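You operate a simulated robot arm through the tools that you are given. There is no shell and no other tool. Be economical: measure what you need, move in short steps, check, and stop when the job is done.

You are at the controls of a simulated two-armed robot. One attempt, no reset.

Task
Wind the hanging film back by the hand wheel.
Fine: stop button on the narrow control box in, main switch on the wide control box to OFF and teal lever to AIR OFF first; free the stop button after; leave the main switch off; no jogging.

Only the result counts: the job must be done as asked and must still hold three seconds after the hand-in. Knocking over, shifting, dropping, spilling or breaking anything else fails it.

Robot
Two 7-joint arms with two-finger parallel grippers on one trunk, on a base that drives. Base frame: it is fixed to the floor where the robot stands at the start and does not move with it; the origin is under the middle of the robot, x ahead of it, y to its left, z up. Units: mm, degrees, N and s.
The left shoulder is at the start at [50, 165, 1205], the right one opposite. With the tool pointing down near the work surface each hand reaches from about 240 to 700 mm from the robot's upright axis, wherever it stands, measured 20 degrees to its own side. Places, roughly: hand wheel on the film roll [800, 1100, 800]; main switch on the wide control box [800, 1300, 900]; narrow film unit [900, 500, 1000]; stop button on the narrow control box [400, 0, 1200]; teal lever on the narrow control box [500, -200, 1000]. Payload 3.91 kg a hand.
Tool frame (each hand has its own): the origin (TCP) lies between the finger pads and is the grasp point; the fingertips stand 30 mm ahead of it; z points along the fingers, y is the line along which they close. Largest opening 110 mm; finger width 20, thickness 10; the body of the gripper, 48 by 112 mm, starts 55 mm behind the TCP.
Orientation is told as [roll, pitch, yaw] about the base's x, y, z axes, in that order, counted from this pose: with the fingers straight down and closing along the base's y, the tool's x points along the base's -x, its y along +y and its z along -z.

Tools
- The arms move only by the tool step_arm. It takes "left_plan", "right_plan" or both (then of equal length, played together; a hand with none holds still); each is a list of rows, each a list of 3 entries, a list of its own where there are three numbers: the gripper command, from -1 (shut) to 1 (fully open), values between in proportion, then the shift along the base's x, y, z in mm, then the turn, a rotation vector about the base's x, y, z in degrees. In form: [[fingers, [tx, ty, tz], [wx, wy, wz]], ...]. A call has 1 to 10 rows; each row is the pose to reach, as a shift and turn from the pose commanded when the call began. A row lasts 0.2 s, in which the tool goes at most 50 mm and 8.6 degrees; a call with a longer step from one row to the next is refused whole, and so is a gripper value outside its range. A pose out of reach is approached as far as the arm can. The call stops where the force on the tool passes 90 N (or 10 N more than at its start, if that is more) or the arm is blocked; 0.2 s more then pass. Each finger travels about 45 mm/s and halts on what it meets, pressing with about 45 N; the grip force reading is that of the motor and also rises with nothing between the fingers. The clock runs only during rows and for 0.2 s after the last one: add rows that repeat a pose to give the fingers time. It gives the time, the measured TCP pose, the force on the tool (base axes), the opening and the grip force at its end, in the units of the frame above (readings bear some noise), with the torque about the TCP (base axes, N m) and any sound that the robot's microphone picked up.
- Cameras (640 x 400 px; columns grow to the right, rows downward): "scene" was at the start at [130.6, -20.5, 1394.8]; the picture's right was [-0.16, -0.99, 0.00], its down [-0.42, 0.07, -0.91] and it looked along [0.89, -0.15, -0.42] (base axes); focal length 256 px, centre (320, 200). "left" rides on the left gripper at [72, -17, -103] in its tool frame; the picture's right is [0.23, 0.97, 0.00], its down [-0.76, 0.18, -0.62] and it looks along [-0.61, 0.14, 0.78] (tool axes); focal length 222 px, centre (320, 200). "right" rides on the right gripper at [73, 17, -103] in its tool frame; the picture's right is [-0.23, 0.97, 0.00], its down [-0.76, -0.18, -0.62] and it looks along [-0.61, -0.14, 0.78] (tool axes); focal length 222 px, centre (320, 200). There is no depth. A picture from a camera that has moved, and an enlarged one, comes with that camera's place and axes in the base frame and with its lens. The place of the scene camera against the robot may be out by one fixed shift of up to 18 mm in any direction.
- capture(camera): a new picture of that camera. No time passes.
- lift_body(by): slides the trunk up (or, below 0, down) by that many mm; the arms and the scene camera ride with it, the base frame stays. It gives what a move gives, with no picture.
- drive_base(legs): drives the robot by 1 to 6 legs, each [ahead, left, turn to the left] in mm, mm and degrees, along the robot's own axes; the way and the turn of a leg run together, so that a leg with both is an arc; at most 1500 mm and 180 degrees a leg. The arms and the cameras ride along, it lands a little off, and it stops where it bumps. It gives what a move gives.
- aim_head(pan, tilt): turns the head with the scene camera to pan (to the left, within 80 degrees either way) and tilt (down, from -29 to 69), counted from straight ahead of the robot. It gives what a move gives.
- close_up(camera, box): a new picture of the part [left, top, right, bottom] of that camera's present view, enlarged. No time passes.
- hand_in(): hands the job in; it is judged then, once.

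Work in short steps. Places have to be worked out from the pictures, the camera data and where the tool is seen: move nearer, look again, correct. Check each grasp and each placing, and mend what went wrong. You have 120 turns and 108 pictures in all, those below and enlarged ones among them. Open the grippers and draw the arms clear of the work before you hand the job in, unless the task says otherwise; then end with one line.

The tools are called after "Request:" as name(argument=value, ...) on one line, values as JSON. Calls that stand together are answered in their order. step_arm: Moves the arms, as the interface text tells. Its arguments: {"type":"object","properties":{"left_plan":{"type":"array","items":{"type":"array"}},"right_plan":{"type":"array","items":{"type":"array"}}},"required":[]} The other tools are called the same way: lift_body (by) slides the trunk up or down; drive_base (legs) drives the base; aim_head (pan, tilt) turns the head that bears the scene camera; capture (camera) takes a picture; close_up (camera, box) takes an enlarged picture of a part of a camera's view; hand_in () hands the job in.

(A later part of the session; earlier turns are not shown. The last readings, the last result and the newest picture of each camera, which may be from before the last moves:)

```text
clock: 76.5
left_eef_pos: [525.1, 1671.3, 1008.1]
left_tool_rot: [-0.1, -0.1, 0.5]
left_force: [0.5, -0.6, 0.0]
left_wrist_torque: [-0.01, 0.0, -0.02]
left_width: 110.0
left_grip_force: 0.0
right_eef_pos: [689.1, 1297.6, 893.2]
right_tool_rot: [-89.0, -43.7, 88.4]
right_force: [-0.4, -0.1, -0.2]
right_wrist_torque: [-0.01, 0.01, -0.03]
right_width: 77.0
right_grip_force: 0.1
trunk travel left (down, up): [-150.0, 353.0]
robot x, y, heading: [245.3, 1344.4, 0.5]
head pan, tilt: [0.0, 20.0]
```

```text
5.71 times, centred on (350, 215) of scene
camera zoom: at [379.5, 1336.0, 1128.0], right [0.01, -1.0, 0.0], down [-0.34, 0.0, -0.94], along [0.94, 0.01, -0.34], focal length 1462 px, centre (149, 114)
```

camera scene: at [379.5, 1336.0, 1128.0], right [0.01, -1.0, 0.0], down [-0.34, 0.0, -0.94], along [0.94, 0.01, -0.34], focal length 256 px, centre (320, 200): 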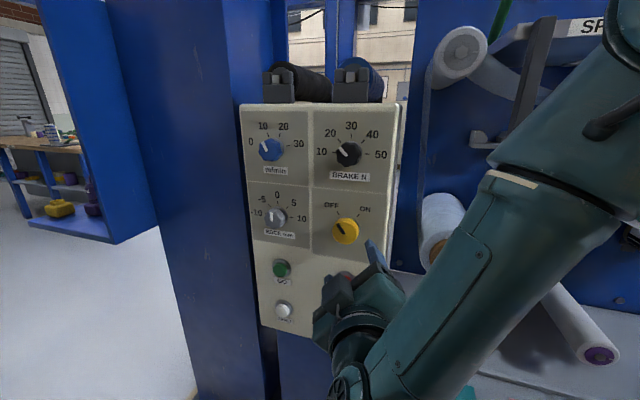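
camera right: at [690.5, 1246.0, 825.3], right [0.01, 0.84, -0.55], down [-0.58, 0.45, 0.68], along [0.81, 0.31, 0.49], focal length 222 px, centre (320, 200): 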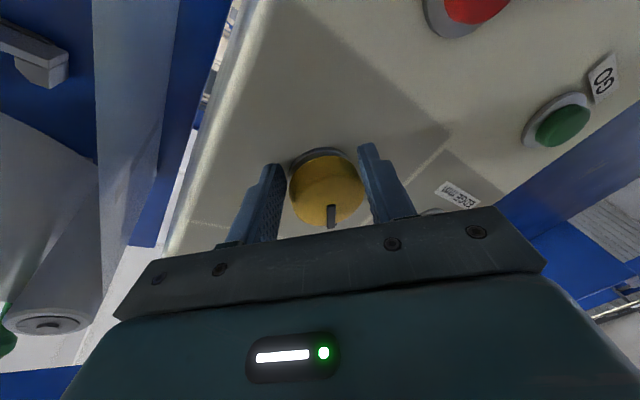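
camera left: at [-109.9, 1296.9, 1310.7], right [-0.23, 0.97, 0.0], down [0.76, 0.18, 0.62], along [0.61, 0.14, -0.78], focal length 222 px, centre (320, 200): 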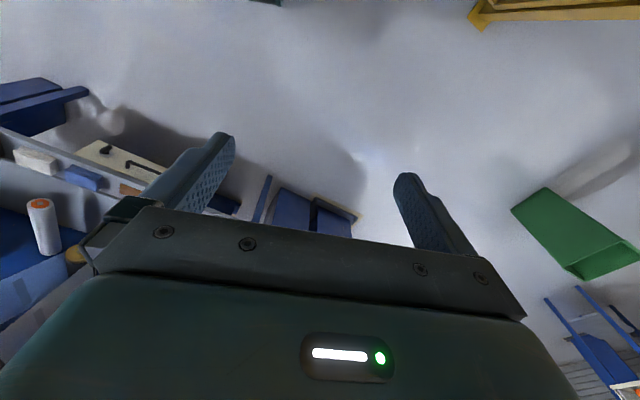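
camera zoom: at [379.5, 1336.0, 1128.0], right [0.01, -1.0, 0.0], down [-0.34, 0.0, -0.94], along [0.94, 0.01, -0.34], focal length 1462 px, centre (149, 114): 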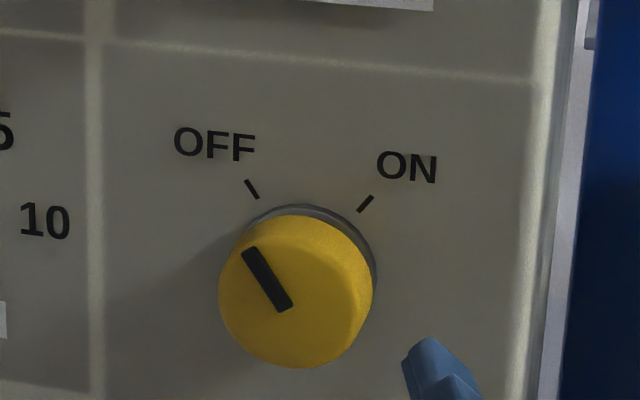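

Main switch is OFF. Now I unroll the hand and move it back and up out of the way to study the film roll.

Request:
step_arm(right_plan=[[1, [-30, 0, 0], [8, 0, 0]], [1, [-70, 0, 0], [16, 0, 0]], [1, [-100, 0, 0], [24, 0, 0]], [1, [-100, 0, -20], [32, 0, 0]], [1, [-100, 0, -40], [40, 0, 0]], [1, [-100, 0, -60], [46, 0, 0]], [1, [-100, 0, -80], [46, 0, 0]]])

Request:
aim_head(pan=-30, tilt=15)

Request:
capture(camera="scene")

Request:
capture(camera="right")

```text
clock: 78.1
left_eef_pos: [525.3, 1670.8, 1008.3]
left_tool_rot: [-0.1, -0.2, 0.4]
left_force: [0.2, -0.4, 0.2]
left_wrist_torque: [-0.04, -0.04, 0.01]
left_width: 109.8
left_grip_force: 0.0
right_eef_pos: [594.8, 1298.6, 819.9]
right_tool_rot: [34.5, -88.9, -35.1]
right_force: [-0.4, 0.6, 0.4]
right_wrist_torque: [0.0, 0.02, -0.03]
right_width: 110.1
right_grip_force: 0.0
right hand out of reach, approached as far as the arm can: row 3, 4, 7
trunk travel left (down, up): [-150.0, 353.0]
robot x, y, heading: [246.0, 1337.0, 0.5]
head pan, tilt: [0.0, 20.0]
```

```text
clock: 79.0
left_eef_pos: [524.8, 1671.1, 1009.3]
left_tool_rot: [-0.1, 0.0, 0.5]
left_force: [-0.6, 0.4, 0.5]
left_wrist_torque: [-0.02, -0.04, -0.01]
left_width: 110.1
left_grip_force: 0.1
right_eef_pos: [596.4, 1297.5, 818.7]
right_tool_rot: [14.3, -88.9, -14.9]
right_force: [0.5, 0.9, 0.3]
right_wrist_torque: [-0.02, 0.0, 0.02]
right_width: 110.0
right_grip_force: 0.0
trunk travel left (down, up): [-150.0, 353.0]
robot x, y, heading: [246.4, 1342.6, 0.6]
head pan, tilt: [-30.0, 15.0]
```

```text
45 pictures are left
camera scene: at [367.7, 1289.3, 1136.1], right [-0.49, -0.87, 0.0], down [-0.23, 0.13, -0.97], along [0.84, -0.48, -0.26], focal length 256 px, centre (320, 200)
```

scene: 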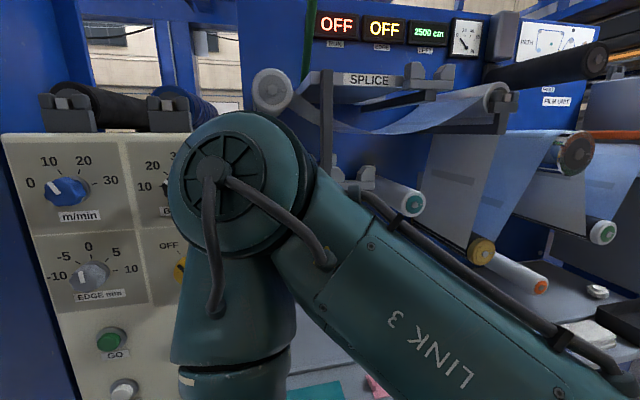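

```text
44 pictures are left
camera right: at [491.7, 1317.4, 748.9], right [0.02, 0.97, 0.23], down [-0.61, -0.17, 0.77], along [0.79, -0.15, 0.59], focal length 222 px, centre (320, 200)
```

right: 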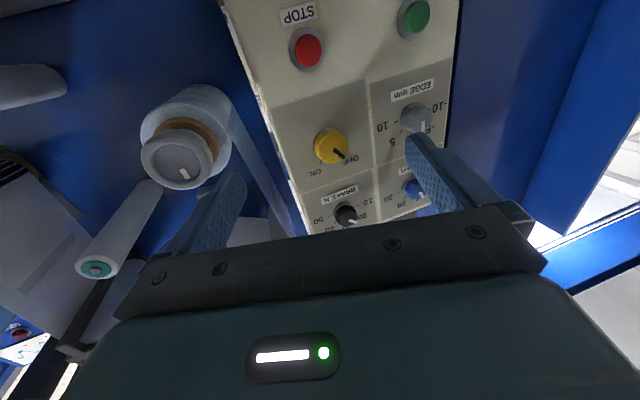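

The display went OFF; the film leaves the roll upward on its left side, so winding back means turning counter-clockwise (negative about x). The wheel is about [767,1086,847], ~80 mm across. I back up 50 mm and move right 210 mm to face it.

Request:
drive_base(legs=[[-50, 0, 0], [0, -210, 0]])

Request:
capture(camera="right")

Request:
aim_head(pan=0, tilt=10)

Request:
capture(camera="scene")

```text
clock: 82.0
left_eef_pos: [476.8, 1461.4, 1008.4]
left_tool_rot: [-0.1, -0.1, 0.5]
left_force: [0.5, -0.2, 0.0]
left_wrist_torque: [0.01, -0.02, 0.0]
left_width: 110.0
left_grip_force: 0.1
right_eef_pos: [546.4, 1086.3, 819.1]
right_tool_rot: [4.3, -88.8, -5.0]
right_force: [0.3, 0.3, -0.1]
right_wrist_torque: [0.0, 0.0, 0.02]
right_width: 110.2
right_grip_force: 0.1
trunk travel left (down, up): [-150.0, 353.0]
robot x, y, heading: [197.8, 1133.7, 0.7]
head pan, tilt: [-30.0, 15.0]
```

```text
43 pictures are left
camera right: at [443.2, 1105.8, 748.4], right [0.02, 0.97, 0.23], down [-0.61, -0.17, 0.77], along [0.79, -0.15, 0.59], focal length 222 px, centre (320, 200)
```

right: 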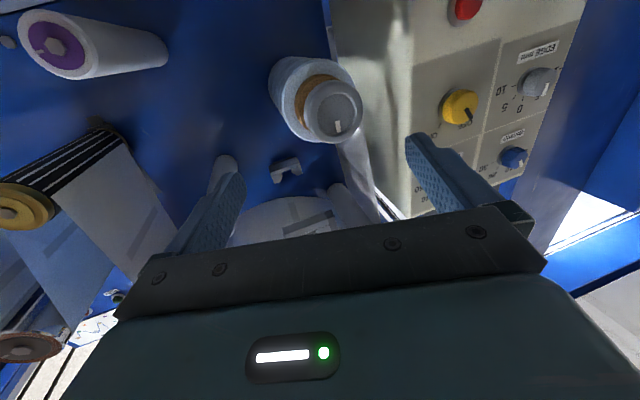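

```text
clock: 83.0
left_eef_pos: [477.3, 1460.0, 1008.9]
left_tool_rot: [-0.2, 0.0, 0.4]
left_force: [-0.2, -0.9, -0.3]
left_wrist_torque: [-0.04, 0.0, 0.01]
left_width: 109.8
left_grip_force: 0.0
right_eef_pos: [547.8, 1085.2, 819.0]
right_tool_rot: [7.4, -89.0, -8.2]
right_force: [0.1, -0.2, -0.3]
right_wrist_torque: [0.0, 0.0, 0.0]
right_width: 109.6
right_grip_force: 0.1
trunk travel left (down, up): [-150.0, 353.0]
robot x, y, heading: [198.3, 1129.0, 0.6]
head pan, tilt: [0.0, 10.0]
```

```text
42 pictures are left
camera scene: at [331.1, 1125.4, 1144.3], right [0.01, -1.0, 0.0], down [-0.17, 0.0, -0.98], along [0.98, 0.01, -0.17], focal length 256 px, centre (320, 200)
```

scene: 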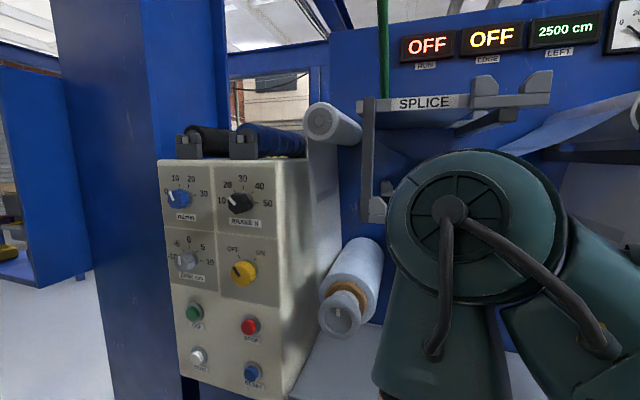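

The wheel face is about [757,1098,839]. I align and advance to x≈680, then look again.

Request:
step_arm(right_plan=[[1, [35, 6, 10], [0, 0, 0]], [1, [70, 12, 20], [0, 0, 0]], [1, [105, 12, 20], [0, 0, 0]], [1, [135, 12, 20], [0, 0, 0]]])

Request:
capture(camera="right")

Request:
capture(camera="scene")

```text
clock: 84.0
left_eef_pos: [477.6, 1460.9, 1008.2]
left_tool_rot: [-0.2, -0.1, 0.5]
left_force: [-0.6, 0.0, 1.0]
left_wrist_torque: [-0.05, 0.0, 0.01]
left_width: 110.0
left_grip_force: 0.1
right_eef_pos: [681.7, 1099.2, 835.5]
right_tool_rot: [1.9, -88.8, -2.7]
right_force: [-0.4, 0.3, -0.3]
right_wrist_torque: [0.0, 0.01, 0.0]
right_width: 109.7
right_grip_force: 0.0
trunk travel left (down, up): [-150.0, 353.0]
robot x, y, heading: [199.5, 1126.7, 0.6]
head pan, tilt: [0.0, 10.0]
```

```text
41 pictures are left
camera right: at [577.0, 1119.3, 766.6], right [0.02, 0.97, 0.23], down [-0.61, -0.17, 0.77], along [0.79, -0.15, 0.59], focal length 222 px, centre (320, 200)
```

right: 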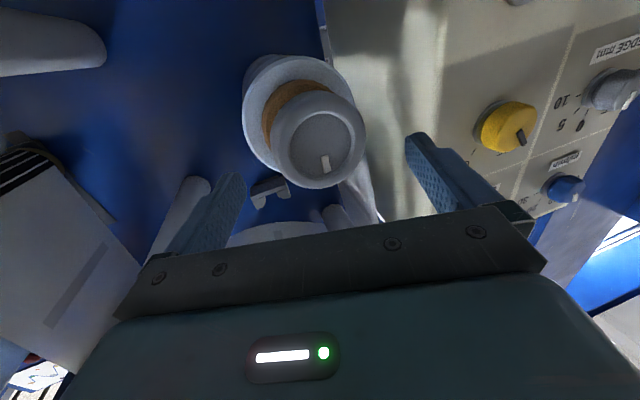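

```text
40 pictures are left
camera scene: at [331.2, 1125.4, 1144.3], right [0.01, -1.0, 0.0], down [-0.17, 0.0, -0.98], along [0.98, 0.01, -0.17], focal length 256 px, centre (320, 200)
```

scene: 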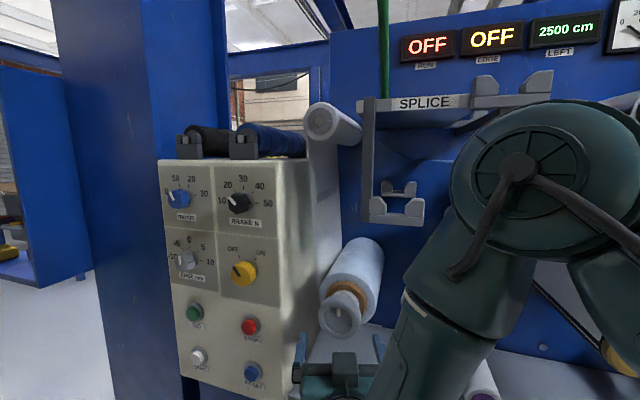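

The wheel centre is about [755,1099,838] and nicely between the fingers. I pre-roll the hand +75° before gripping.

Request:
step_arm(right_plan=[[1, [0, 0, 2], [8.4, 0, 0]], [1, [0, 0, 2], [16.8, 0, 0]], [1, [0, 0, 2], [25, 0, 0]], [1, [0, 0, 2], [33.4, 0, 0]], [1, [0, 0, 2], [41.8, 0, 0]], [1, [0, 0, 2], [50, 0, 0]], [1, [0, 0, 2], [58.4, 0, 0]], [1, [0, 0, 2], [66.8, 0, 0]], [1, [0, 0, 2], [75, 0, 0]]])

Request:
capture(camera="right")

```text
clock: 86.0
left_eef_pos: [478.0, 1459.9, 1009.8]
left_tool_rot: [-0.2, -0.1, 0.4]
left_force: [0.1, -1.1, 0.6]
left_wrist_torque: [-0.02, 0.02, 0.04]
left_width: 109.8
left_grip_force: 0.0
right_eef_pos: [682.4, 1098.7, 840.0]
right_tool_rot: [89.0, -14.7, -88.9]
right_force: [0.5, 0.9, 1.0]
right_wrist_torque: [-0.04, 0.02, 0.01]
right_width: 110.1
right_grip_force: 0.1
trunk travel left (down, up): [-150.0, 353.0]
robot x, y, heading: [197.1, 1130.7, 0.2]
head pan, tilt: [0.0, 10.0]
```

```text
39 pictures are left
camera right: at [577.8, 1172.6, 840.3], right [0.02, 0.03, 1.0], down [-0.61, -0.79, 0.03], along [0.79, -0.61, 0.0], focal length 222 px, centre (320, 200)
```

right: 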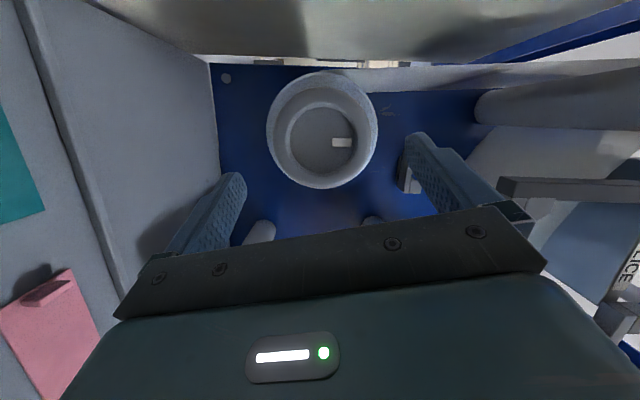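

The axis looks aligned with the tool, face at x≈749. I take a close-up to measure the wheel's diameter and rim.

Request:
close_up(camera="right", box=[220, 50, 440, 210])

```text
2.50 times, centred on (330, 130) of right
camera zoom: at [577.8, 1172.6, 840.3], right [0.02, 0.03, 1.0], down [-0.61, -0.79, 0.03], along [0.79, -0.61, 0.0], focal length 555 px, centre (295, 375)
```

zoom: 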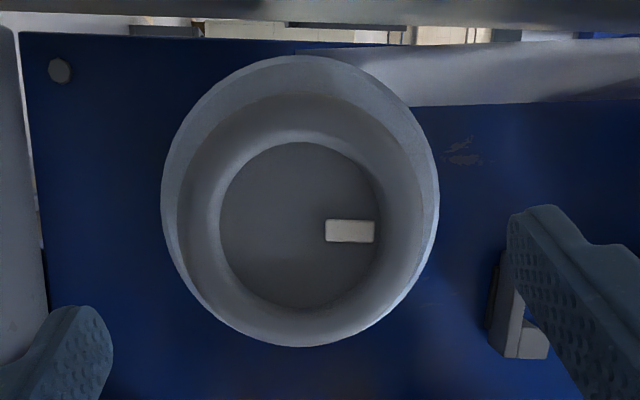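

The wheel is ~78 mm across, fingers clear it. I advance 58 mm and close.

Request:
step_arm(right_plan=[[1, [20, 0, 0], [0, 0, 0]], [1, [40, 0, 0], [0, 0, 0]], [1, [50, 0, 0], [0, 0, 0]], [1, [58, 0, 0], [0, 0, 0]], [0.3, [58, 0, 0], [0, 0, 0]], [0.3, [58, 0, 0], [0, 0, 0]], [-0.2, [58, 0, 0], [0, 0, 0]], [-1, [58, 0, 0], [0, 0, 0]], [-1, [58, 0, 0], [0, 0, 0]]])

Request:
capture(camera="right")

Request:
capture(camera="scene")

```text
clock: 88.0
left_eef_pos: [477.7, 1462.1, 1008.2]
left_tool_rot: [0.0, -0.1, 0.3]
left_force: [0.3, -0.3, 0.3]
left_wrist_torque: [-0.01, 0.0, -0.02]
left_width: 110.0
left_grip_force: 0.0
right_eef_pos: [740.6, 1098.8, 838.8]
right_tool_rot: [88.9, -14.9, -88.9]
right_force: [1.6, -0.4, -1.9]
right_wrist_torque: [0.15, 0.62, -0.23]
right_width: 81.0
right_grip_force: 45.2
trunk travel left (down, up): [-150.0, 353.0]
robot x, y, heading: [196.1, 1129.7, 0.5]
head pan, tilt: [0.0, 10.0]
```

```text
37 pictures are left
camera right: at [636.7, 1172.3, 840.5], right [0.02, 0.03, 1.0], down [-0.61, -0.79, 0.04], along [0.79, -0.61, 0.0], focal length 222 px, centre (320, 200)
```

right: 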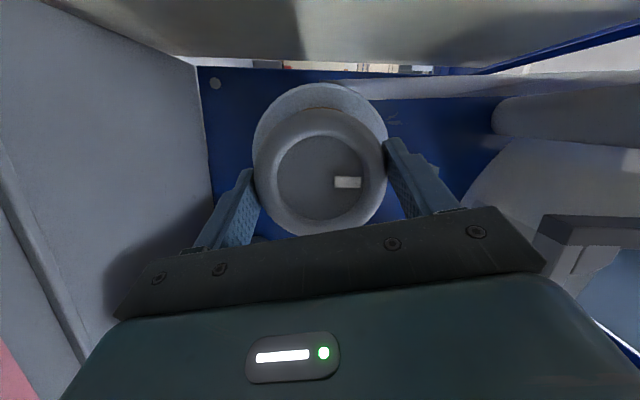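

```text
36 pictures are left
camera scene: at [331.5, 1125.4, 1144.2], right [0.01, -1.0, 0.0], down [-0.17, 0.0, -0.98], along [0.98, 0.01, -0.17], focal length 256 px, centre (320, 200)
```

scene: 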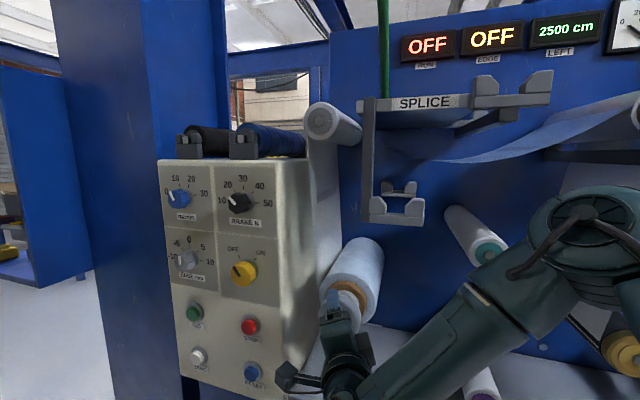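

Good centred grip (81 mm). I turn counter-clockwise 75° and watch the film and torque.

Request:
step_arm(right_plan=[[-1, [0, 0, 0], [-8, 0, 0]], [-1, [0, 0, 0], [-16, 0, 0]], [-1, [0, 0, 0], [-24, 0, 0]], [-1, [0, 0, 0], [-32, 0, 0]], [-1, [0, 0, 0], [-40, 0, 0]], [-1, [0, 0, 0], [-48, 0, 0]]])

Request:
capture(camera="scene")

Request:
capture(camera="right")

```text
clock: 89.4
left_eef_pos: [476.8, 1459.5, 1009.3]
left_tool_rot: [-0.1, 0.0, 0.3]
left_force: [-0.3, -0.9, 0.3]
left_wrist_torque: [0.01, 0.02, -0.02]
left_width: 110.0
left_grip_force: 0.0
right_eef_pos: [739.9, 1097.4, 839.0]
right_tool_rot: [87.1, -63.1, -87.7]
right_force: [0.1, -4.2, -5.6]
right_wrist_torque: [0.48, 1.55, -0.86]
right_width: 84.0
right_grip_force: 45.1
trunk travel left (down, up): [-150.0, 353.0]
robot x, y, heading: [197.6, 1133.7, 0.2]
head pan, tilt: [0.0, 10.0]
```

```text
35 pictures are left
camera scene: at [331.8, 1125.0, 1144.2], right [0.01, -1.0, 0.0], down [-0.17, 0.0, -0.98], along [0.98, 0.01, -0.17], focal length 256 px, centre (320, 200)
```

scene: 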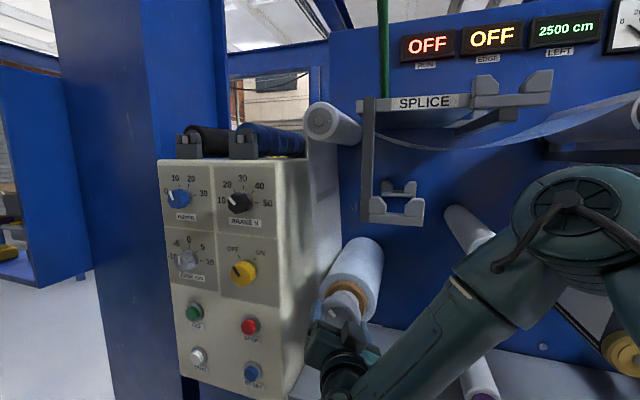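

```text
34 pictures are left
camera right: at [636.9, 1146.7, 785.7], right [0.02, 0.77, 0.64], down [-0.61, -0.5, 0.61], along [0.79, -0.41, 0.46], focal length 222 px, centre (320, 200)
```

right: 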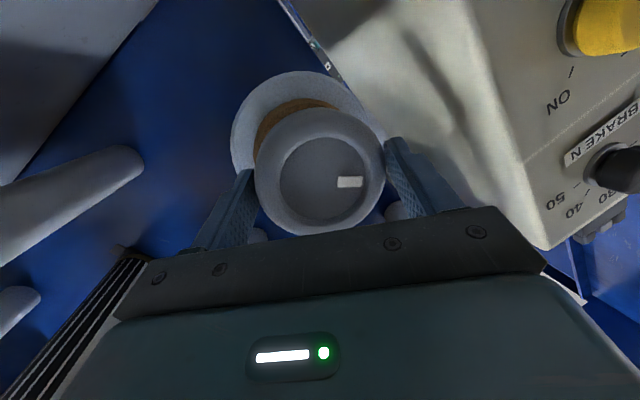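

The sag rises, so the direction is right. I continue another 72°.

Request:
step_arm(right_plan=[[-1, [0, 0, 0], [-8, 0, 0]], [-1, [0, 0, 0], [-16, 0, 0]], [-1, [0, 0, 0], [-24, 0, 0]], [-1, [0, 0, 0], [-32, 0, 0]], [-1, [0, 0, 0], [-40, 0, 0]], [-1, [0, 0, 0], [-48, 0, 0]], [-1, [0, 0, 0], [-56, 0, 0]], [-1, [0, 0, 0], [-64, 0, 0]], [-1, [0, 0, 0], [-72, 0, 0]]])

Request:
capture(camera="scene")

```text
clock: 91.4
left_eef_pos: [477.1, 1459.2, 1008.8]
left_tool_rot: [0.0, 0.0, 0.4]
left_force: [-0.2, -1.1, -0.1]
left_wrist_torque: [0.01, 0.0, 0.02]
left_width: 110.0
left_grip_force: 0.0
right_eef_pos: [739.9, 1098.7, 839.4]
right_tool_rot: [-90.0, -45.1, 88.6]
right_force: [6.2, -10.9, 2.8]
right_wrist_torque: [0.34, 0.97, -0.56]
right_width: 81.7
right_grip_force: 45.5
trunk travel left (down, up): [-150.0, 353.0]
robot x, y, heading: [195.4, 1129.1, 0.6]
head pan, tilt: [0.0, 10.0]
```

```text
33 pictures are left
camera scene: at [331.5, 1124.6, 1144.3], right [0.01, -1.0, 0.0], down [-0.17, 0.0, -0.98], along [0.98, 0.01, -0.17], focal length 256 px, centre (320, 200)
```

scene: 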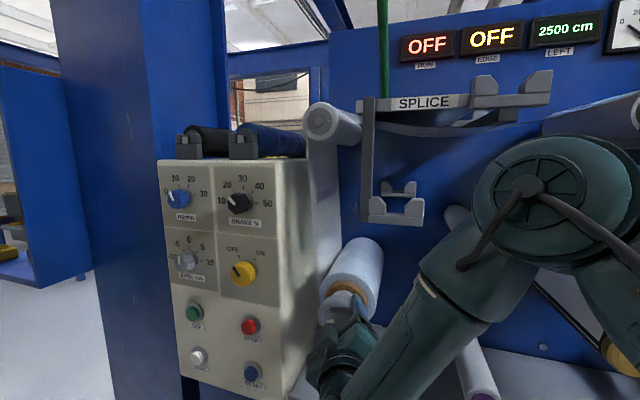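

The sag has nearly gone. I take a closer look at the span under the splice table.

Request:
aim_head(pan=-25, tilt=5)

Request:
capture(camera="scene")

```text
clock: 92.3
left_eef_pos: [477.0, 1460.5, 1008.8]
left_tool_rot: [-0.3, 0.0, 0.4]
left_force: [0.5, 0.0, 1.4]
left_wrist_torque: [-0.01, 0.01, 0.0]
left_width: 109.8
left_grip_force: 0.0
right_eef_pos: [741.2, 1097.5, 840.9]
right_tool_rot: [-89.9, -45.0, 88.7]
right_force: [12.5, -9.1, 5.5]
right_wrist_torque: [-0.22, -0.66, -0.86]
right_width: 81.7
right_grip_force: 45.0
trunk travel left (down, up): [-150.0, 353.0]
robot x, y, heading: [198.5, 1129.4, 0.4]
head pan, tilt: [-25.0, 5.0]
```

```text
32 pictures are left
camera scene: at [322.0, 1086.0, 1152.3], right [-0.42, -0.91, 0.0], down [-0.08, 0.04, -1.0], along [0.91, -0.41, -0.09], focal length 256 px, centre (320, 200)
```

scene: 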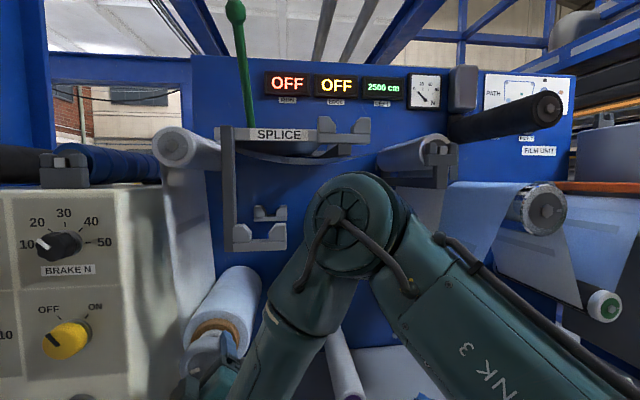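

Only a slight sag remains. I turn 24° more and read torque, sag and the gauge.

Request:
step_arm(right_plan=[[-1, [0, 0, 0], [-8, 0, 0]], [-1, [0, 0, 0], [-16, 0, 0]], [-1, [0, 0, 0], [-24, 0, 0]]])

Request:
close_up(camera="scene", box=[150, 50, 470, 210])

```text
clock: 93.1
left_eef_pos: [476.5, 1459.5, 1009.4]
left_tool_rot: [-0.1, -0.1, 0.5]
left_force: [-0.7, 0.4, -0.8]
left_wrist_torque: [0.05, -0.01, 0.01]
left_width: 109.8
left_grip_force: 0.0
right_eef_pos: [740.5, 1097.7, 839.6]
right_tool_rot: [-90.5, -21.0, 89.0]
right_force: [4.4, -8.0, 9.5]
right_wrist_torque: [0.17, 0.45, -0.39]
right_width: 80.0
right_grip_force: 45.5
trunk travel left (down, up): [-150.0, 353.0]
robot x, y, heading: [200.9, 1134.4, 0.4]
head pan, tilt: [-25.0, 5.0]
```

```text
2.00 times, centred on (310, 130) of scene
camera zoom: at [321.1, 1086.0, 1152.4], right [-0.42, -0.91, 0.0], down [-0.08, 0.04, -1.0], along [0.91, -0.42, -0.09], focal length 512 px, centre (340, 340)
```

zoom: 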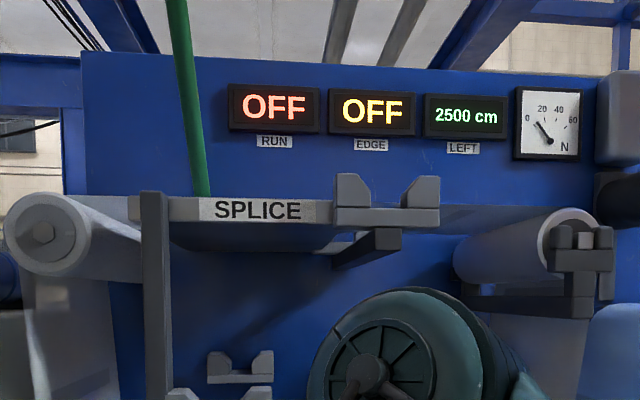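

Request:
close_up(camera="scene", box=[215, 110, 465, 190])

```text
2.56 times, centred on (340, 150) of scene
camera zoom: at [321.1, 1086.0, 1152.4], right [-0.42, -0.91, 0.0], down [-0.08, 0.04, -1.0], along [0.91, -0.42, -0.09], focal length 655 px, centre (269, 328)
```

zoom: 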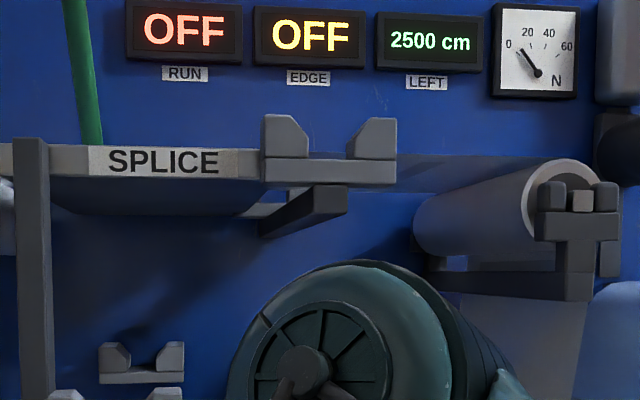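

The span now looks flat at table level. I wind 8° more to feel whether it is taut.

Request:
step_arm(right_plan=[[-1, [0, 0, 0], [-4, 0, 0]], [-1, [0, 0, 0], [-8, 0, 0]]])

Request:
close_up(camera="scene", box=[215, 70, 465, 190])

```text
clock: 93.7
left_eef_pos: [476.0, 1458.7, 1008.5]
left_tool_rot: [-0.1, -0.1, 0.4]
left_force: [-0.5, -0.5, -0.5]
left_wrist_torque: [-0.01, 0.01, -0.01]
left_width: 109.7
left_grip_force: 0.0
right_eef_pos: [739.7, 1099.7, 840.9]
right_tool_rot: [-90.5, -13.0, 89.0]
right_force: [-0.5, -7.6, 9.4]
right_wrist_torque: [0.06, 0.03, -0.45]
right_width: 79.1
right_grip_force: 44.8
trunk travel left (down, up): [-150.0, 353.0]
robot x, y, heading: [196.3, 1132.6, 0.3]
head pan, tilt: [-25.0, 5.0]
```

```text
2.56 times, centred on (340, 130) of scene
camera zoom: at [320.8, 1086.1, 1152.4], right [-0.42, -0.91, 0.0], down [-0.08, 0.04, -1.0], along [0.91, -0.42, -0.09], focal length 655 px, centre (269, 379)
```

zoom: 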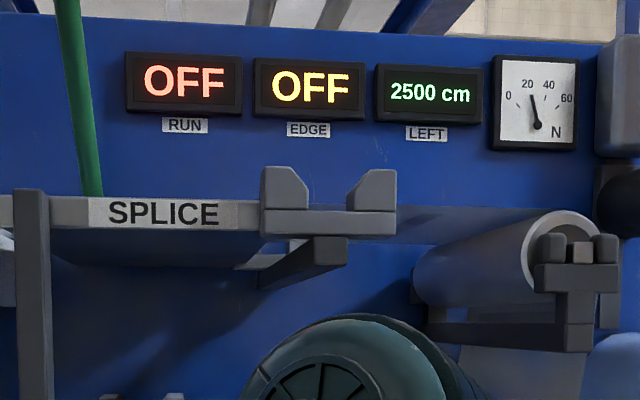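

The gauge has risen to ~25 N: the film is taut. I release the wheel, back straight off and check that it holds.

Request:
step_arm(right_plan=[[0.2, [0, 0, 0], [0, 0, 0]], [1, [0, 0, 0], [0, 0, 0]], [1, [0, 0, 0], [0, 0, 0]], [1, [0, 0, 0], [0, 0, 0]], [1, [-20, 0, 0], [0, 0, 0]], [1, [-55, 0, 0], [0, 0, 0]], [1, [-95, 0, 0], [0, 0, 0]], [1, [-135, 0, 0], [0, 0, 0]]])

Request:
close_up(camera="scene", box=[150, 70, 470, 230])

Request:
capture(camera="right")

```text
clock: 95.5
left_eef_pos: [477.1, 1460.0, 1009.3]
left_tool_rot: [0.0, -0.1, 0.4]
left_force: [-1.3, -0.5, 0.1]
left_wrist_torque: [0.01, 0.04, 0.0]
left_width: 110.1
left_grip_force: 0.1
right_eef_pos: [606.2, 1097.5, 842.0]
right_tool_rot: [-90.4, -13.1, 88.9]
right_force: [0.6, -0.6, 0.3]
right_wrist_torque: [-0.01, -0.02, 0.01]
right_width: 109.7
right_grip_force: 0.0
trunk travel left (down, up): [-150.0, 353.0]
robot x, y, heading: [198.4, 1130.7, 0.4]
head pan, tilt: [-25.0, 5.0]
```

```text
2.00 times, centred on (310, 150) of scene
camera zoom: at [321.5, 1086.6, 1152.4], right [-0.42, -0.91, 0.0], down [-0.08, 0.04, -1.0], along [0.91, -0.42, -0.09], focal length 512 px, centre (340, 300)
```

zoom: 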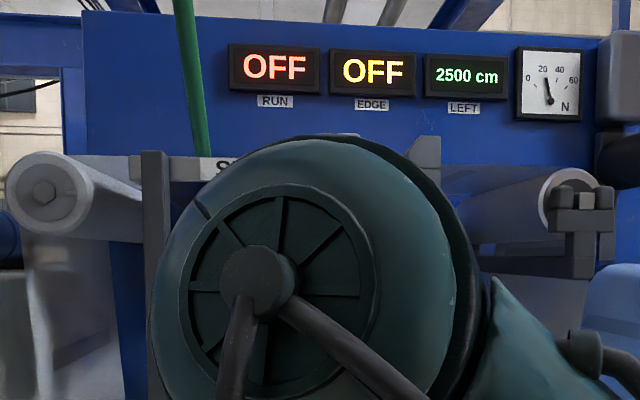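

```text
27 pictures are left
camera right: at [502.4, 1033.8, 809.2], right [0.02, 0.44, -0.9], down [-0.61, 0.71, 0.34], along [0.79, 0.54, 0.28], focal length 222 px, centre (320, 200)
```

right: 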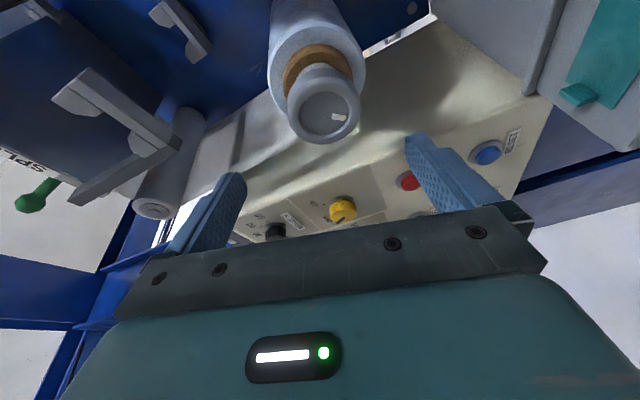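

Tension holds at ~22 N. Now to free the stop button: unroll the hand, then drive back around to the narrow box in legs that keep clear of fence and bar.

Request:
step_arm(right_plan=[[0.5, [0, 0, 0], [8.3, 0, 0]], [0.5, [0, 0, 0], [16.6, 0, 0]], [0.5, [0, 0, 0], [25, 0, 0]], [0.5, [0, 0, 0], [33.3, 0, 0]], [0.5, [0, 0, 0], [41.6, 0, 0]], [0.5, [0, 0, 0], [50, 0, 0]], [0.5, [0, 0, 0], [58.3, 0, 0]], [0.5, [0, 0, 0], [66.6, 0, 0]], [0.5, [0, 0, 0], [75, 0, 0]]])

Request:
drive_base(legs=[[-200, 0, 0], [0, -300, 0], [-200, 0, 0], [0, -830, 0]])

Request:
lift_body(by=275)

Request:
aim_head(pan=0, tilt=25)

Request:
capture(camera="scene")

Request:
capture(camera="right")

```text
clock: 97.5
left_eef_pos: [477.1, 1459.6, 1009.4]
left_tool_rot: [-0.1, -0.1, 0.4]
left_force: [0.0, -0.9, -0.7]
left_wrist_torque: [-0.02, -0.01, 0.02]
left_width: 110.1
left_grip_force: 0.1
right_eef_pos: [605.3, 1099.9, 840.0]
right_tool_rot: [-59.7, -88.0, 59.0]
right_force: [-0.3, 0.1, -0.4]
right_wrist_torque: [0.02, -0.01, -0.01]
right_width: 82.5
right_grip_force: 0.0
trunk travel left (down, up): [-150.0, 353.0]
robot x, y, heading: [200.6, 1130.1, 0.6]
head pan, tilt: [-25.0, 5.0]
```

```text
clock: 110.3
left_eef_pos: [84.7, 326.5, 1009.3]
left_tool_rot: [-0.1, 0.0, 0.3]
left_force: [-0.6, 0.0, -0.2]
left_wrist_torque: [0.01, 0.02, 0.01]
left_width: 110.1
left_grip_force: 0.1
right_eef_pos: [213.0, -35.7, 840.2]
right_tool_rot: [-62.0, -87.8, 61.1]
right_force: [-0.1, 0.0, 0.3]
right_wrist_torque: [0.01, 0.01, 0.0]
right_width: 82.3
right_grip_force: 0.0
trunk travel left (down, up): [-150.0, 353.0]
robot x, y, heading: [-194.9, -4.7, 0.1]
head pan, tilt: [-25.0, 5.0]
```

```text
clock: 113.1
left_eef_pos: [83.7, 325.7, 1283.7]
left_tool_rot: [-0.1, -0.2, 0.3]
left_force: [0.4, -0.1, 0.5]
left_wrist_torque: [0.02, 0.02, -0.04]
left_width: 109.9
left_grip_force: 0.0
right_eef_pos: [213.0, -35.5, 1115.6]
right_tool_rot: [-61.8, -87.8, 61.0]
right_force: [-0.2, 0.9, 0.1]
right_wrist_torque: [-0.04, -0.01, 0.0]
right_width: 82.5
right_grip_force: 0.1
trunk travel left (down, up): [-425.0, 78.0]
robot x, y, heading: [-191.3, -5.7, 0.2]
head pan, tilt: [-25.0, 5.0]
```

```text
clock: 114.0
left_eef_pos: [85.8, 326.1, 1283.6]
left_tool_rot: [-0.1, -0.1, 0.3]
left_force: [-0.1, 0.0, 0.1]
left_wrist_torque: [-0.01, 0.06, 0.01]
left_width: 110.1
left_grip_force: 0.1
right_eef_pos: [211.7, -35.6, 1114.9]
right_tool_rot: [-61.9, -87.9, 61.1]
right_force: [0.2, 0.4, -0.5]
right_wrist_torque: [0.03, 0.01, 0.01]
right_width: 82.6
right_grip_force: 0.1
trunk travel left (down, up): [-425.0, 78.0]
robot x, y, heading: [-201.0, -4.1, 0.3]
head pan, tilt: [0.0, 25.0]
```

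```text
26 pictures are left
camera scene: at [-62.6, -8.5, 1395.0], right [0.0, -1.0, 0.0], down [-0.42, 0.0, -0.91], along [0.91, 0.0, -0.42], focal length 256 px, centre (320, 200)
```

scene: 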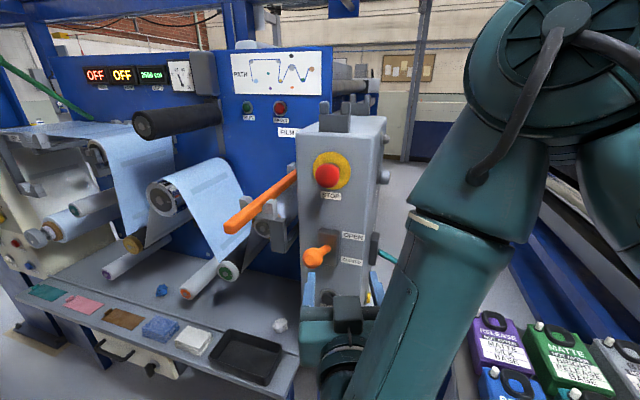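

```text
25 pictures are left
camera right: at [108.8, -18.8, 1045.0], right [0.02, 0.98, 0.19], down [-0.61, -0.14, 0.78], along [0.79, -0.13, 0.6], focal length 222 px, centre (320, 200)
```

right: 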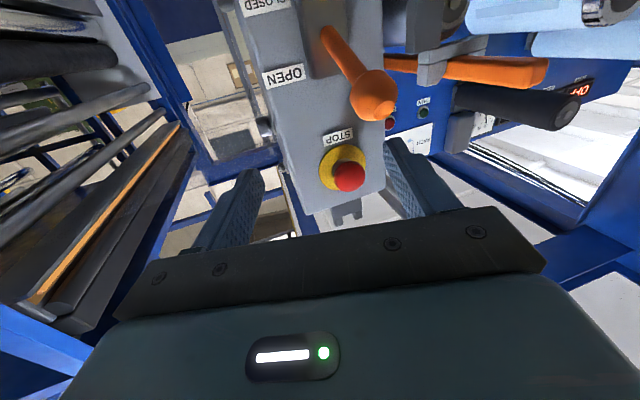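

I look closely at the mushroom for hints (arrows) on how it is freed.

Request:
close_up(camera="scene", box=[295, 140, 365, 205])

Request:
close_up(camera="right", box=[300, 120, 400, 220])

```text
6.15 times, centred on (330, 172) of scene
camera zoom: at [-62.6, -8.5, 1395.0], right [0.0, -1.0, 0.0], down [-0.42, 0.0, -0.91], along [0.91, 0.0, -0.42], focal length 1574 px, centre (258, 369)
```

zoom: 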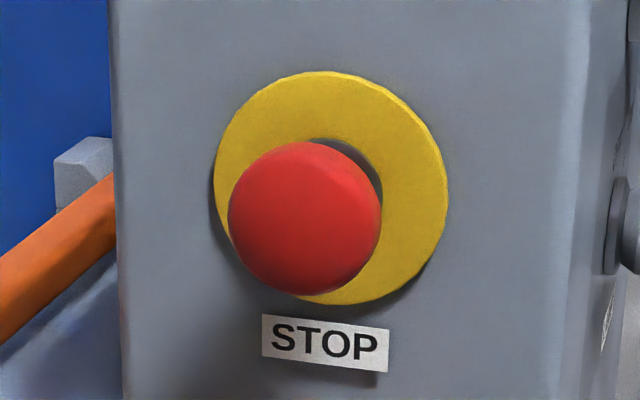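

```text
4.00 times, centred on (350, 170) of right
camera zoom: at [108.8, -18.8, 1045.0], right [0.02, 0.98, 0.19], down [-0.61, -0.14, 0.78], along [0.79, -0.13, 0.6], focal length 888 px, centre (200, 320)
```

zoom: 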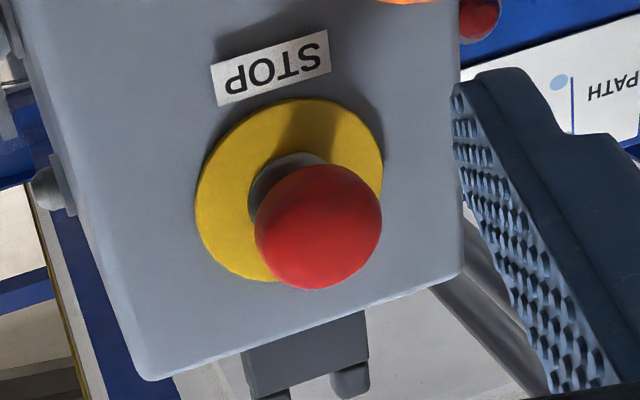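

No arrows; the mushroom is about 46 mm wide at [~400,-14,1231]. I raise the hand into line and pre-roll -40° for a clockwise twist, and drive 30 mm nearer.

Request:
step_arm(right_plan=[[0.2, [0, 5, 40], [0, 0, 0]], [0.2, [0, 12, 80], [0, 0, 0]], [0.2, [0, 21, 116], [0, 0, 0]], [0.2, [0, 21, 116], [-8, 0, 0]], [0.2, [0, 21, 116], [-16, 0, 0]], [0.2, [0, 21, 116], [-24, 0, 0]], [0.2, [0, 21, 116], [-32, 0, 0]], [0.2, [0, 21, 116], [-40, 0, 0]]])

Request:
drive_base(legs=[[30, 0, 0]])

Request:
step_arm(right_plan=[[0.2, [40, 0, 0], [0, 0, 0]], [0.2, [75, 0, 0], [0, 0, 0]]])

Request:
capture(camera="right")

```text
clock: 115.8
left_eef_pos: [84.5, 326.6, 1284.1]
left_tool_rot: [-0.2, -0.2, 0.4]
left_force: [0.2, -0.1, -0.3]
left_wrist_torque: [0.0, 0.04, -0.03]
left_width: 110.1
left_grip_force: 0.1
right_eef_pos: [213.4, -13.7, 1231.0]
right_tool_rot: [-89.7, -47.8, 88.5]
right_force: [0.3, -0.1, 0.3]
right_wrist_torque: [0.0, -0.01, 0.0]
right_width: 66.0
right_grip_force: 0.1
trunk travel left (down, up): [-425.0, 78.0]
robot x, y, heading: [-194.4, -5.1, 0.1]
head pan, tilt: [0.0, 25.0]
```

```text
clock: 116.7
left_eef_pos: [115.2, 326.2, 1282.2]
left_tool_rot: [0.0, 0.0, 0.3]
left_force: [0.6, 0.1, -1.1]
left_wrist_torque: [0.02, 0.05, -0.03]
left_width: 109.8
left_grip_force: 0.1
right_eef_pos: [243.2, -15.1, 1230.5]
right_tool_rot: [-89.6, -48.1, 88.4]
right_force: [0.3, 0.0, 0.5]
right_wrist_torque: [0.03, -0.01, 0.0]
right_width: 66.0
right_grip_force: 0.0
trunk travel left (down, up): [-425.0, 78.0]
robot x, y, heading: [-166.0, -3.6, 0.5]
head pan, tilt: [0.0, 25.0]
```

```text
clock: 117.3
left_eef_pos: [116.0, 325.5, 1284.6]
left_tool_rot: [-0.1, -0.1, 0.3]
left_force: [0.4, 0.1, 0.3]
left_wrist_torque: [0.05, 0.02, -0.03]
left_width: 110.0
left_grip_force: 0.0
right_eef_pos: [317.8, -14.0, 1231.6]
right_tool_rot: [-89.6, -48.0, 88.4]
right_force: [0.3, -1.0, -0.4]
right_wrist_torque: [-0.02, -0.01, 0.03]
right_width: 65.9
right_grip_force: 0.1
trunk travel left (down, up): [-425.0, 78.0]
robot x, y, heading: [-167.0, 0.0, -0.1]
head pan, tilt: [0.0, 25.0]
```

```text
22 pictures are left
camera right: at [213.5, -47.2, 1167.7], right [0.02, 0.88, -0.48], down [-0.61, 0.39, 0.69], along [0.79, 0.28, 0.54], focal length 222 px, centre (320, 200)
```

right: 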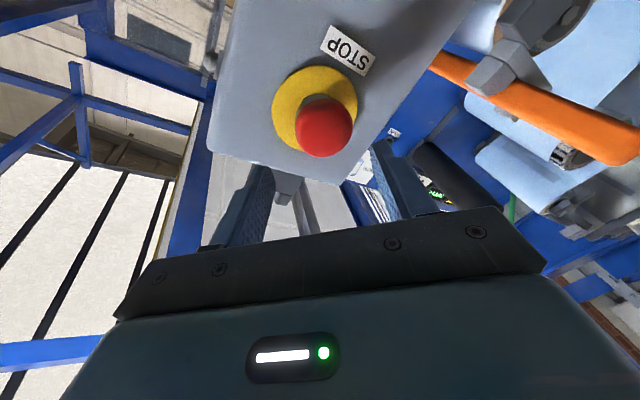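

The mushroom lies ahead along the tool axis, around x≈410. I advance 70 mm in small steps and close on it.

Request:
step_arm(right_plan=[[0.2, [25, 0, 0], [0, 0, 0]], [0.2, [50, 0, 0], [0, 0, 0]], [0.2, [60, 0, 0], [0, 0, 0]], [0.2, [70, 0, 0], [0, 0, 0]], [0.2, [75, 0, 0], [0, 0, 0]]])

Request:
capture(camera="right")

```text
clock: 118.5
left_eef_pos: [108.7, 326.1, 1286.1]
left_tool_rot: [-0.1, -0.4, 0.2]
left_force: [-0.5, -0.1, 0.2]
left_wrist_torque: [0.0, -0.03, -0.03]
left_width: 109.8
left_grip_force: 0.0
right_eef_pos: [385.9, -16.5, 1230.6]
right_tool_rot: [-89.7, -48.0, 88.5]
right_force: [-34.3, -3.2, -5.8]
right_wrist_torque: [0.26, -0.6, -1.4]
right_width: 65.6
right_grip_force: 0.1
trunk travel left (down, up): [-425.0, 78.0]
robot x, y, heading: [-161.5, -2.4, 0.1]
head pan, tilt: [0.0, 25.0]
```

```text
21 pictures are left
camera right: at [281.9, -48.2, 1168.2], right [0.02, 0.88, -0.48], down [-0.61, 0.39, 0.69], along [0.79, 0.28, 0.54], focal length 222 px, centre (320, 200)
```

right: 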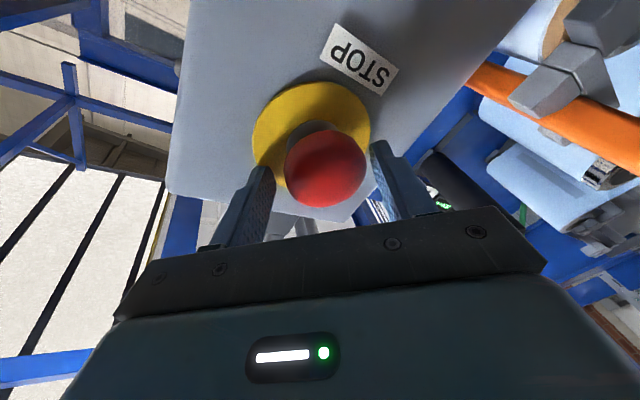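

The fingertips reached the yellow plate (x≈416). I back off 6 mm and close on the mushroom.

Request:
step_arm(right_plan=[[0.2, [-6, 1, 1], [0, 0, 0]], [-0.1, [-6, 1, 1], [0, 0, 0]], [-1, [-6, 1, 1], [0, 0, 0]], [-1, [-6, 1, 1], [0, 0, 0]], [-1, [-6, 1, 1], [0, 0, 0]]])

Request:
capture(camera="right")

```text
clock: 119.7
left_eef_pos: [115.8, 330.0, 1281.9]
left_tool_rot: [-0.2, 0.0, 0.3]
left_force: [0.9, 0.9, 0.4]
left_wrist_torque: [-0.01, -0.05, 0.0]
left_width: 110.0
left_grip_force: 0.0
right_eef_pos: [386.5, -10.0, 1231.0]
right_tool_rot: [-89.5, -48.0, 88.4]
right_force: [5.8, 14.5, -11.0]
right_wrist_torque: [0.37, -0.45, 0.38]
right_width: 48.9
right_grip_force: 45.4
trunk travel left (down, up): [-425.0, 78.0]
robot x, y, heading: [-165.2, -2.8, 0.5]
head pan, tilt: [0.0, 25.0]
```

```text
20 pictures are left
camera right: at [283.6, -43.3, 1167.7], right [0.01, 0.88, -0.48], down [-0.61, 0.39, 0.69], along [0.79, 0.29, 0.54], focal length 222 px, centre (320, 200)
```

right: 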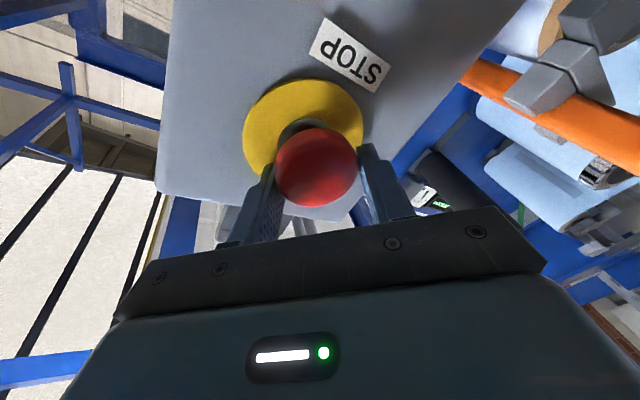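

Gripped at 49 mm. I twist clockwise, watching torque, sound and travel.

Request:
step_arm(right_plan=[[-1, [0, -1, 0], [8, 0, 0]], [-1, [0, -2, 0], [16, 0, 0]], [-1, [0, -2, 0], [24, 0, 0]], [-1, [0, -2, 0], [32, 0, 0]], [-1, [0, -2, 0], [40, 0, 0]]])

Request:
capture(camera="right")

```text
clock: 120.9
left_eef_pos: [112.5, 328.0, 1284.1]
left_tool_rot: [-0.2, -0.2, 0.2]
left_force: [0.8, 0.3, -0.1]
left_wrist_torque: [-0.02, -0.01, 0.02]
left_width: 110.0
left_grip_force: 0.0
right_eef_pos: [385.6, -15.2, 1236.1]
right_tool_rot: [-72.9, -88.2, 71.7]
right_force: [-1.5, 8.2, 10.1]
right_wrist_torque: [-1.11, -0.34, -0.09]
right_width: 50.0
right_grip_force: 45.7
trunk travel left (down, up): [-425.0, 78.0]
robot x, y, heading: [-167.1, -3.6, 0.3]
head pan, tilt: [0.0, 25.0]
```

```text
19 pictures are left
camera right: at [282.9, 2.3, 1164.4], right [0.02, 0.98, 0.2], down [-0.62, -0.14, 0.77], along [0.79, -0.14, 0.6], focal length 222 px, centre (320, 200)
```

right: 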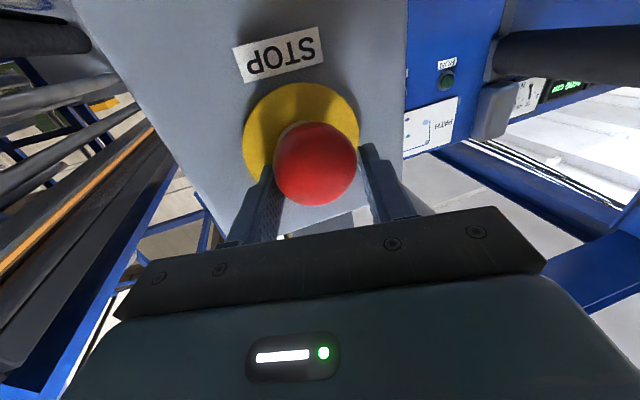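

Some torque (-1.1 N m) but no pop yet. I twist 40° further.

Request:
step_arm(right_plan=[[-1, [0, 0, -2], [8, 0, 0]], [-1, [0, 0, -4], [16, 0, 0]], [-1, [0, 0, -4], [24, 0, 0]], [-1, [0, 0, -4], [32, 0, 0]], [-1, [0, 0, -4], [40, 0, 0]]])

Request:
capture(camera="right")

```text
clock: 122.1
left_eef_pos: [114.3, 326.0, 1283.7]
left_tool_rot: [-0.1, -0.1, 0.3]
left_force: [-0.2, 0.4, 0.4]
left_wrist_torque: [0.01, 0.01, 0.0]
left_width: 110.1
left_grip_force: 0.1
right_eef_pos: [386.6, -15.2, 1224.9]
right_tool_rot: [87.2, -51.9, -87.7]
right_force: [-1.6, -3.5, -0.4]
right_wrist_torque: [-0.87, -0.01, -0.54]
right_width: 49.0
right_grip_force: 44.8
trunk travel left (down, up): [-425.0, 78.0]
robot x, y, heading: [-169.6, -0.7, 0.3]
head pan, tilt: [0.0, 25.0]
```

```text
18 pictures are left
camera right: at [281.3, 43.5, 1182.6], right [0.02, 0.63, 0.78], down [-0.61, -0.61, 0.51], along [0.79, -0.49, 0.37], focal length 222 px, centre (320, 200)
```

right: 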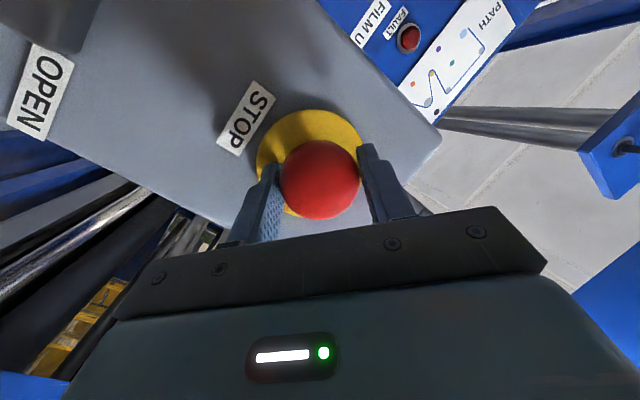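

Next I pull gently 12 mm while still holding, then open and compare.

Request:
step_arm(right_plan=[[-1, [-4, 0, 3], [0, 0, 0]], [-1, [-8, 0, 3], [0, 0, 0]], [-1, [-12, 0, 3], [0, 0, 0]], [-1, [-16, 0, 3], [0, 0, 0]]])

Request:
capture(camera="right")

```text
clock: 123.1
left_eef_pos: [121.5, 329.4, 1281.3]
left_tool_rot: [-0.2, 0.2, 0.2]
left_force: [0.2, 0.5, -0.1]
left_wrist_torque: [0.0, -0.01, -0.02]
left_width: 109.9
left_grip_force: 0.1
right_eef_pos: [375.8, -11.7, 1223.5]
right_tool_rot: [86.3, -52.0, -87.1]
right_force: [17.4, 11.6, -27.2]
right_wrist_torque: [0.13, 0.54, 0.19]
right_width: 49.0
right_grip_force: 44.7
trunk travel left (down, up): [-425.0, 78.0]
robot x, y, heading: [-164.6, -4.5, -0.2]
head pan, tilt: [0.0, 25.0]
```

```text
17 pictures are left
camera right: at [271.1, 46.1, 1183.6], right [0.03, 0.63, 0.78], down [-0.6, -0.61, 0.52], along [0.8, -0.48, 0.36], focal length 222 px, centre (320, 200)
```

right: 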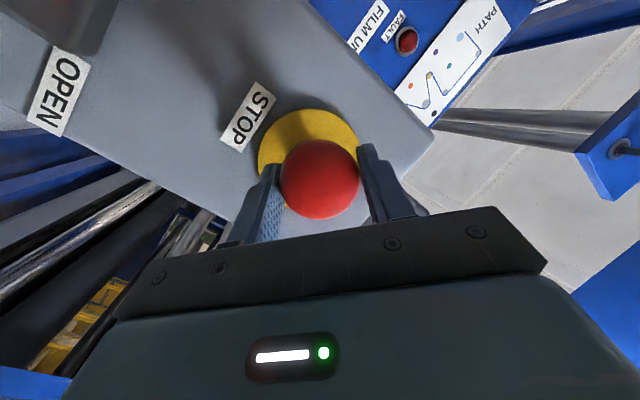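

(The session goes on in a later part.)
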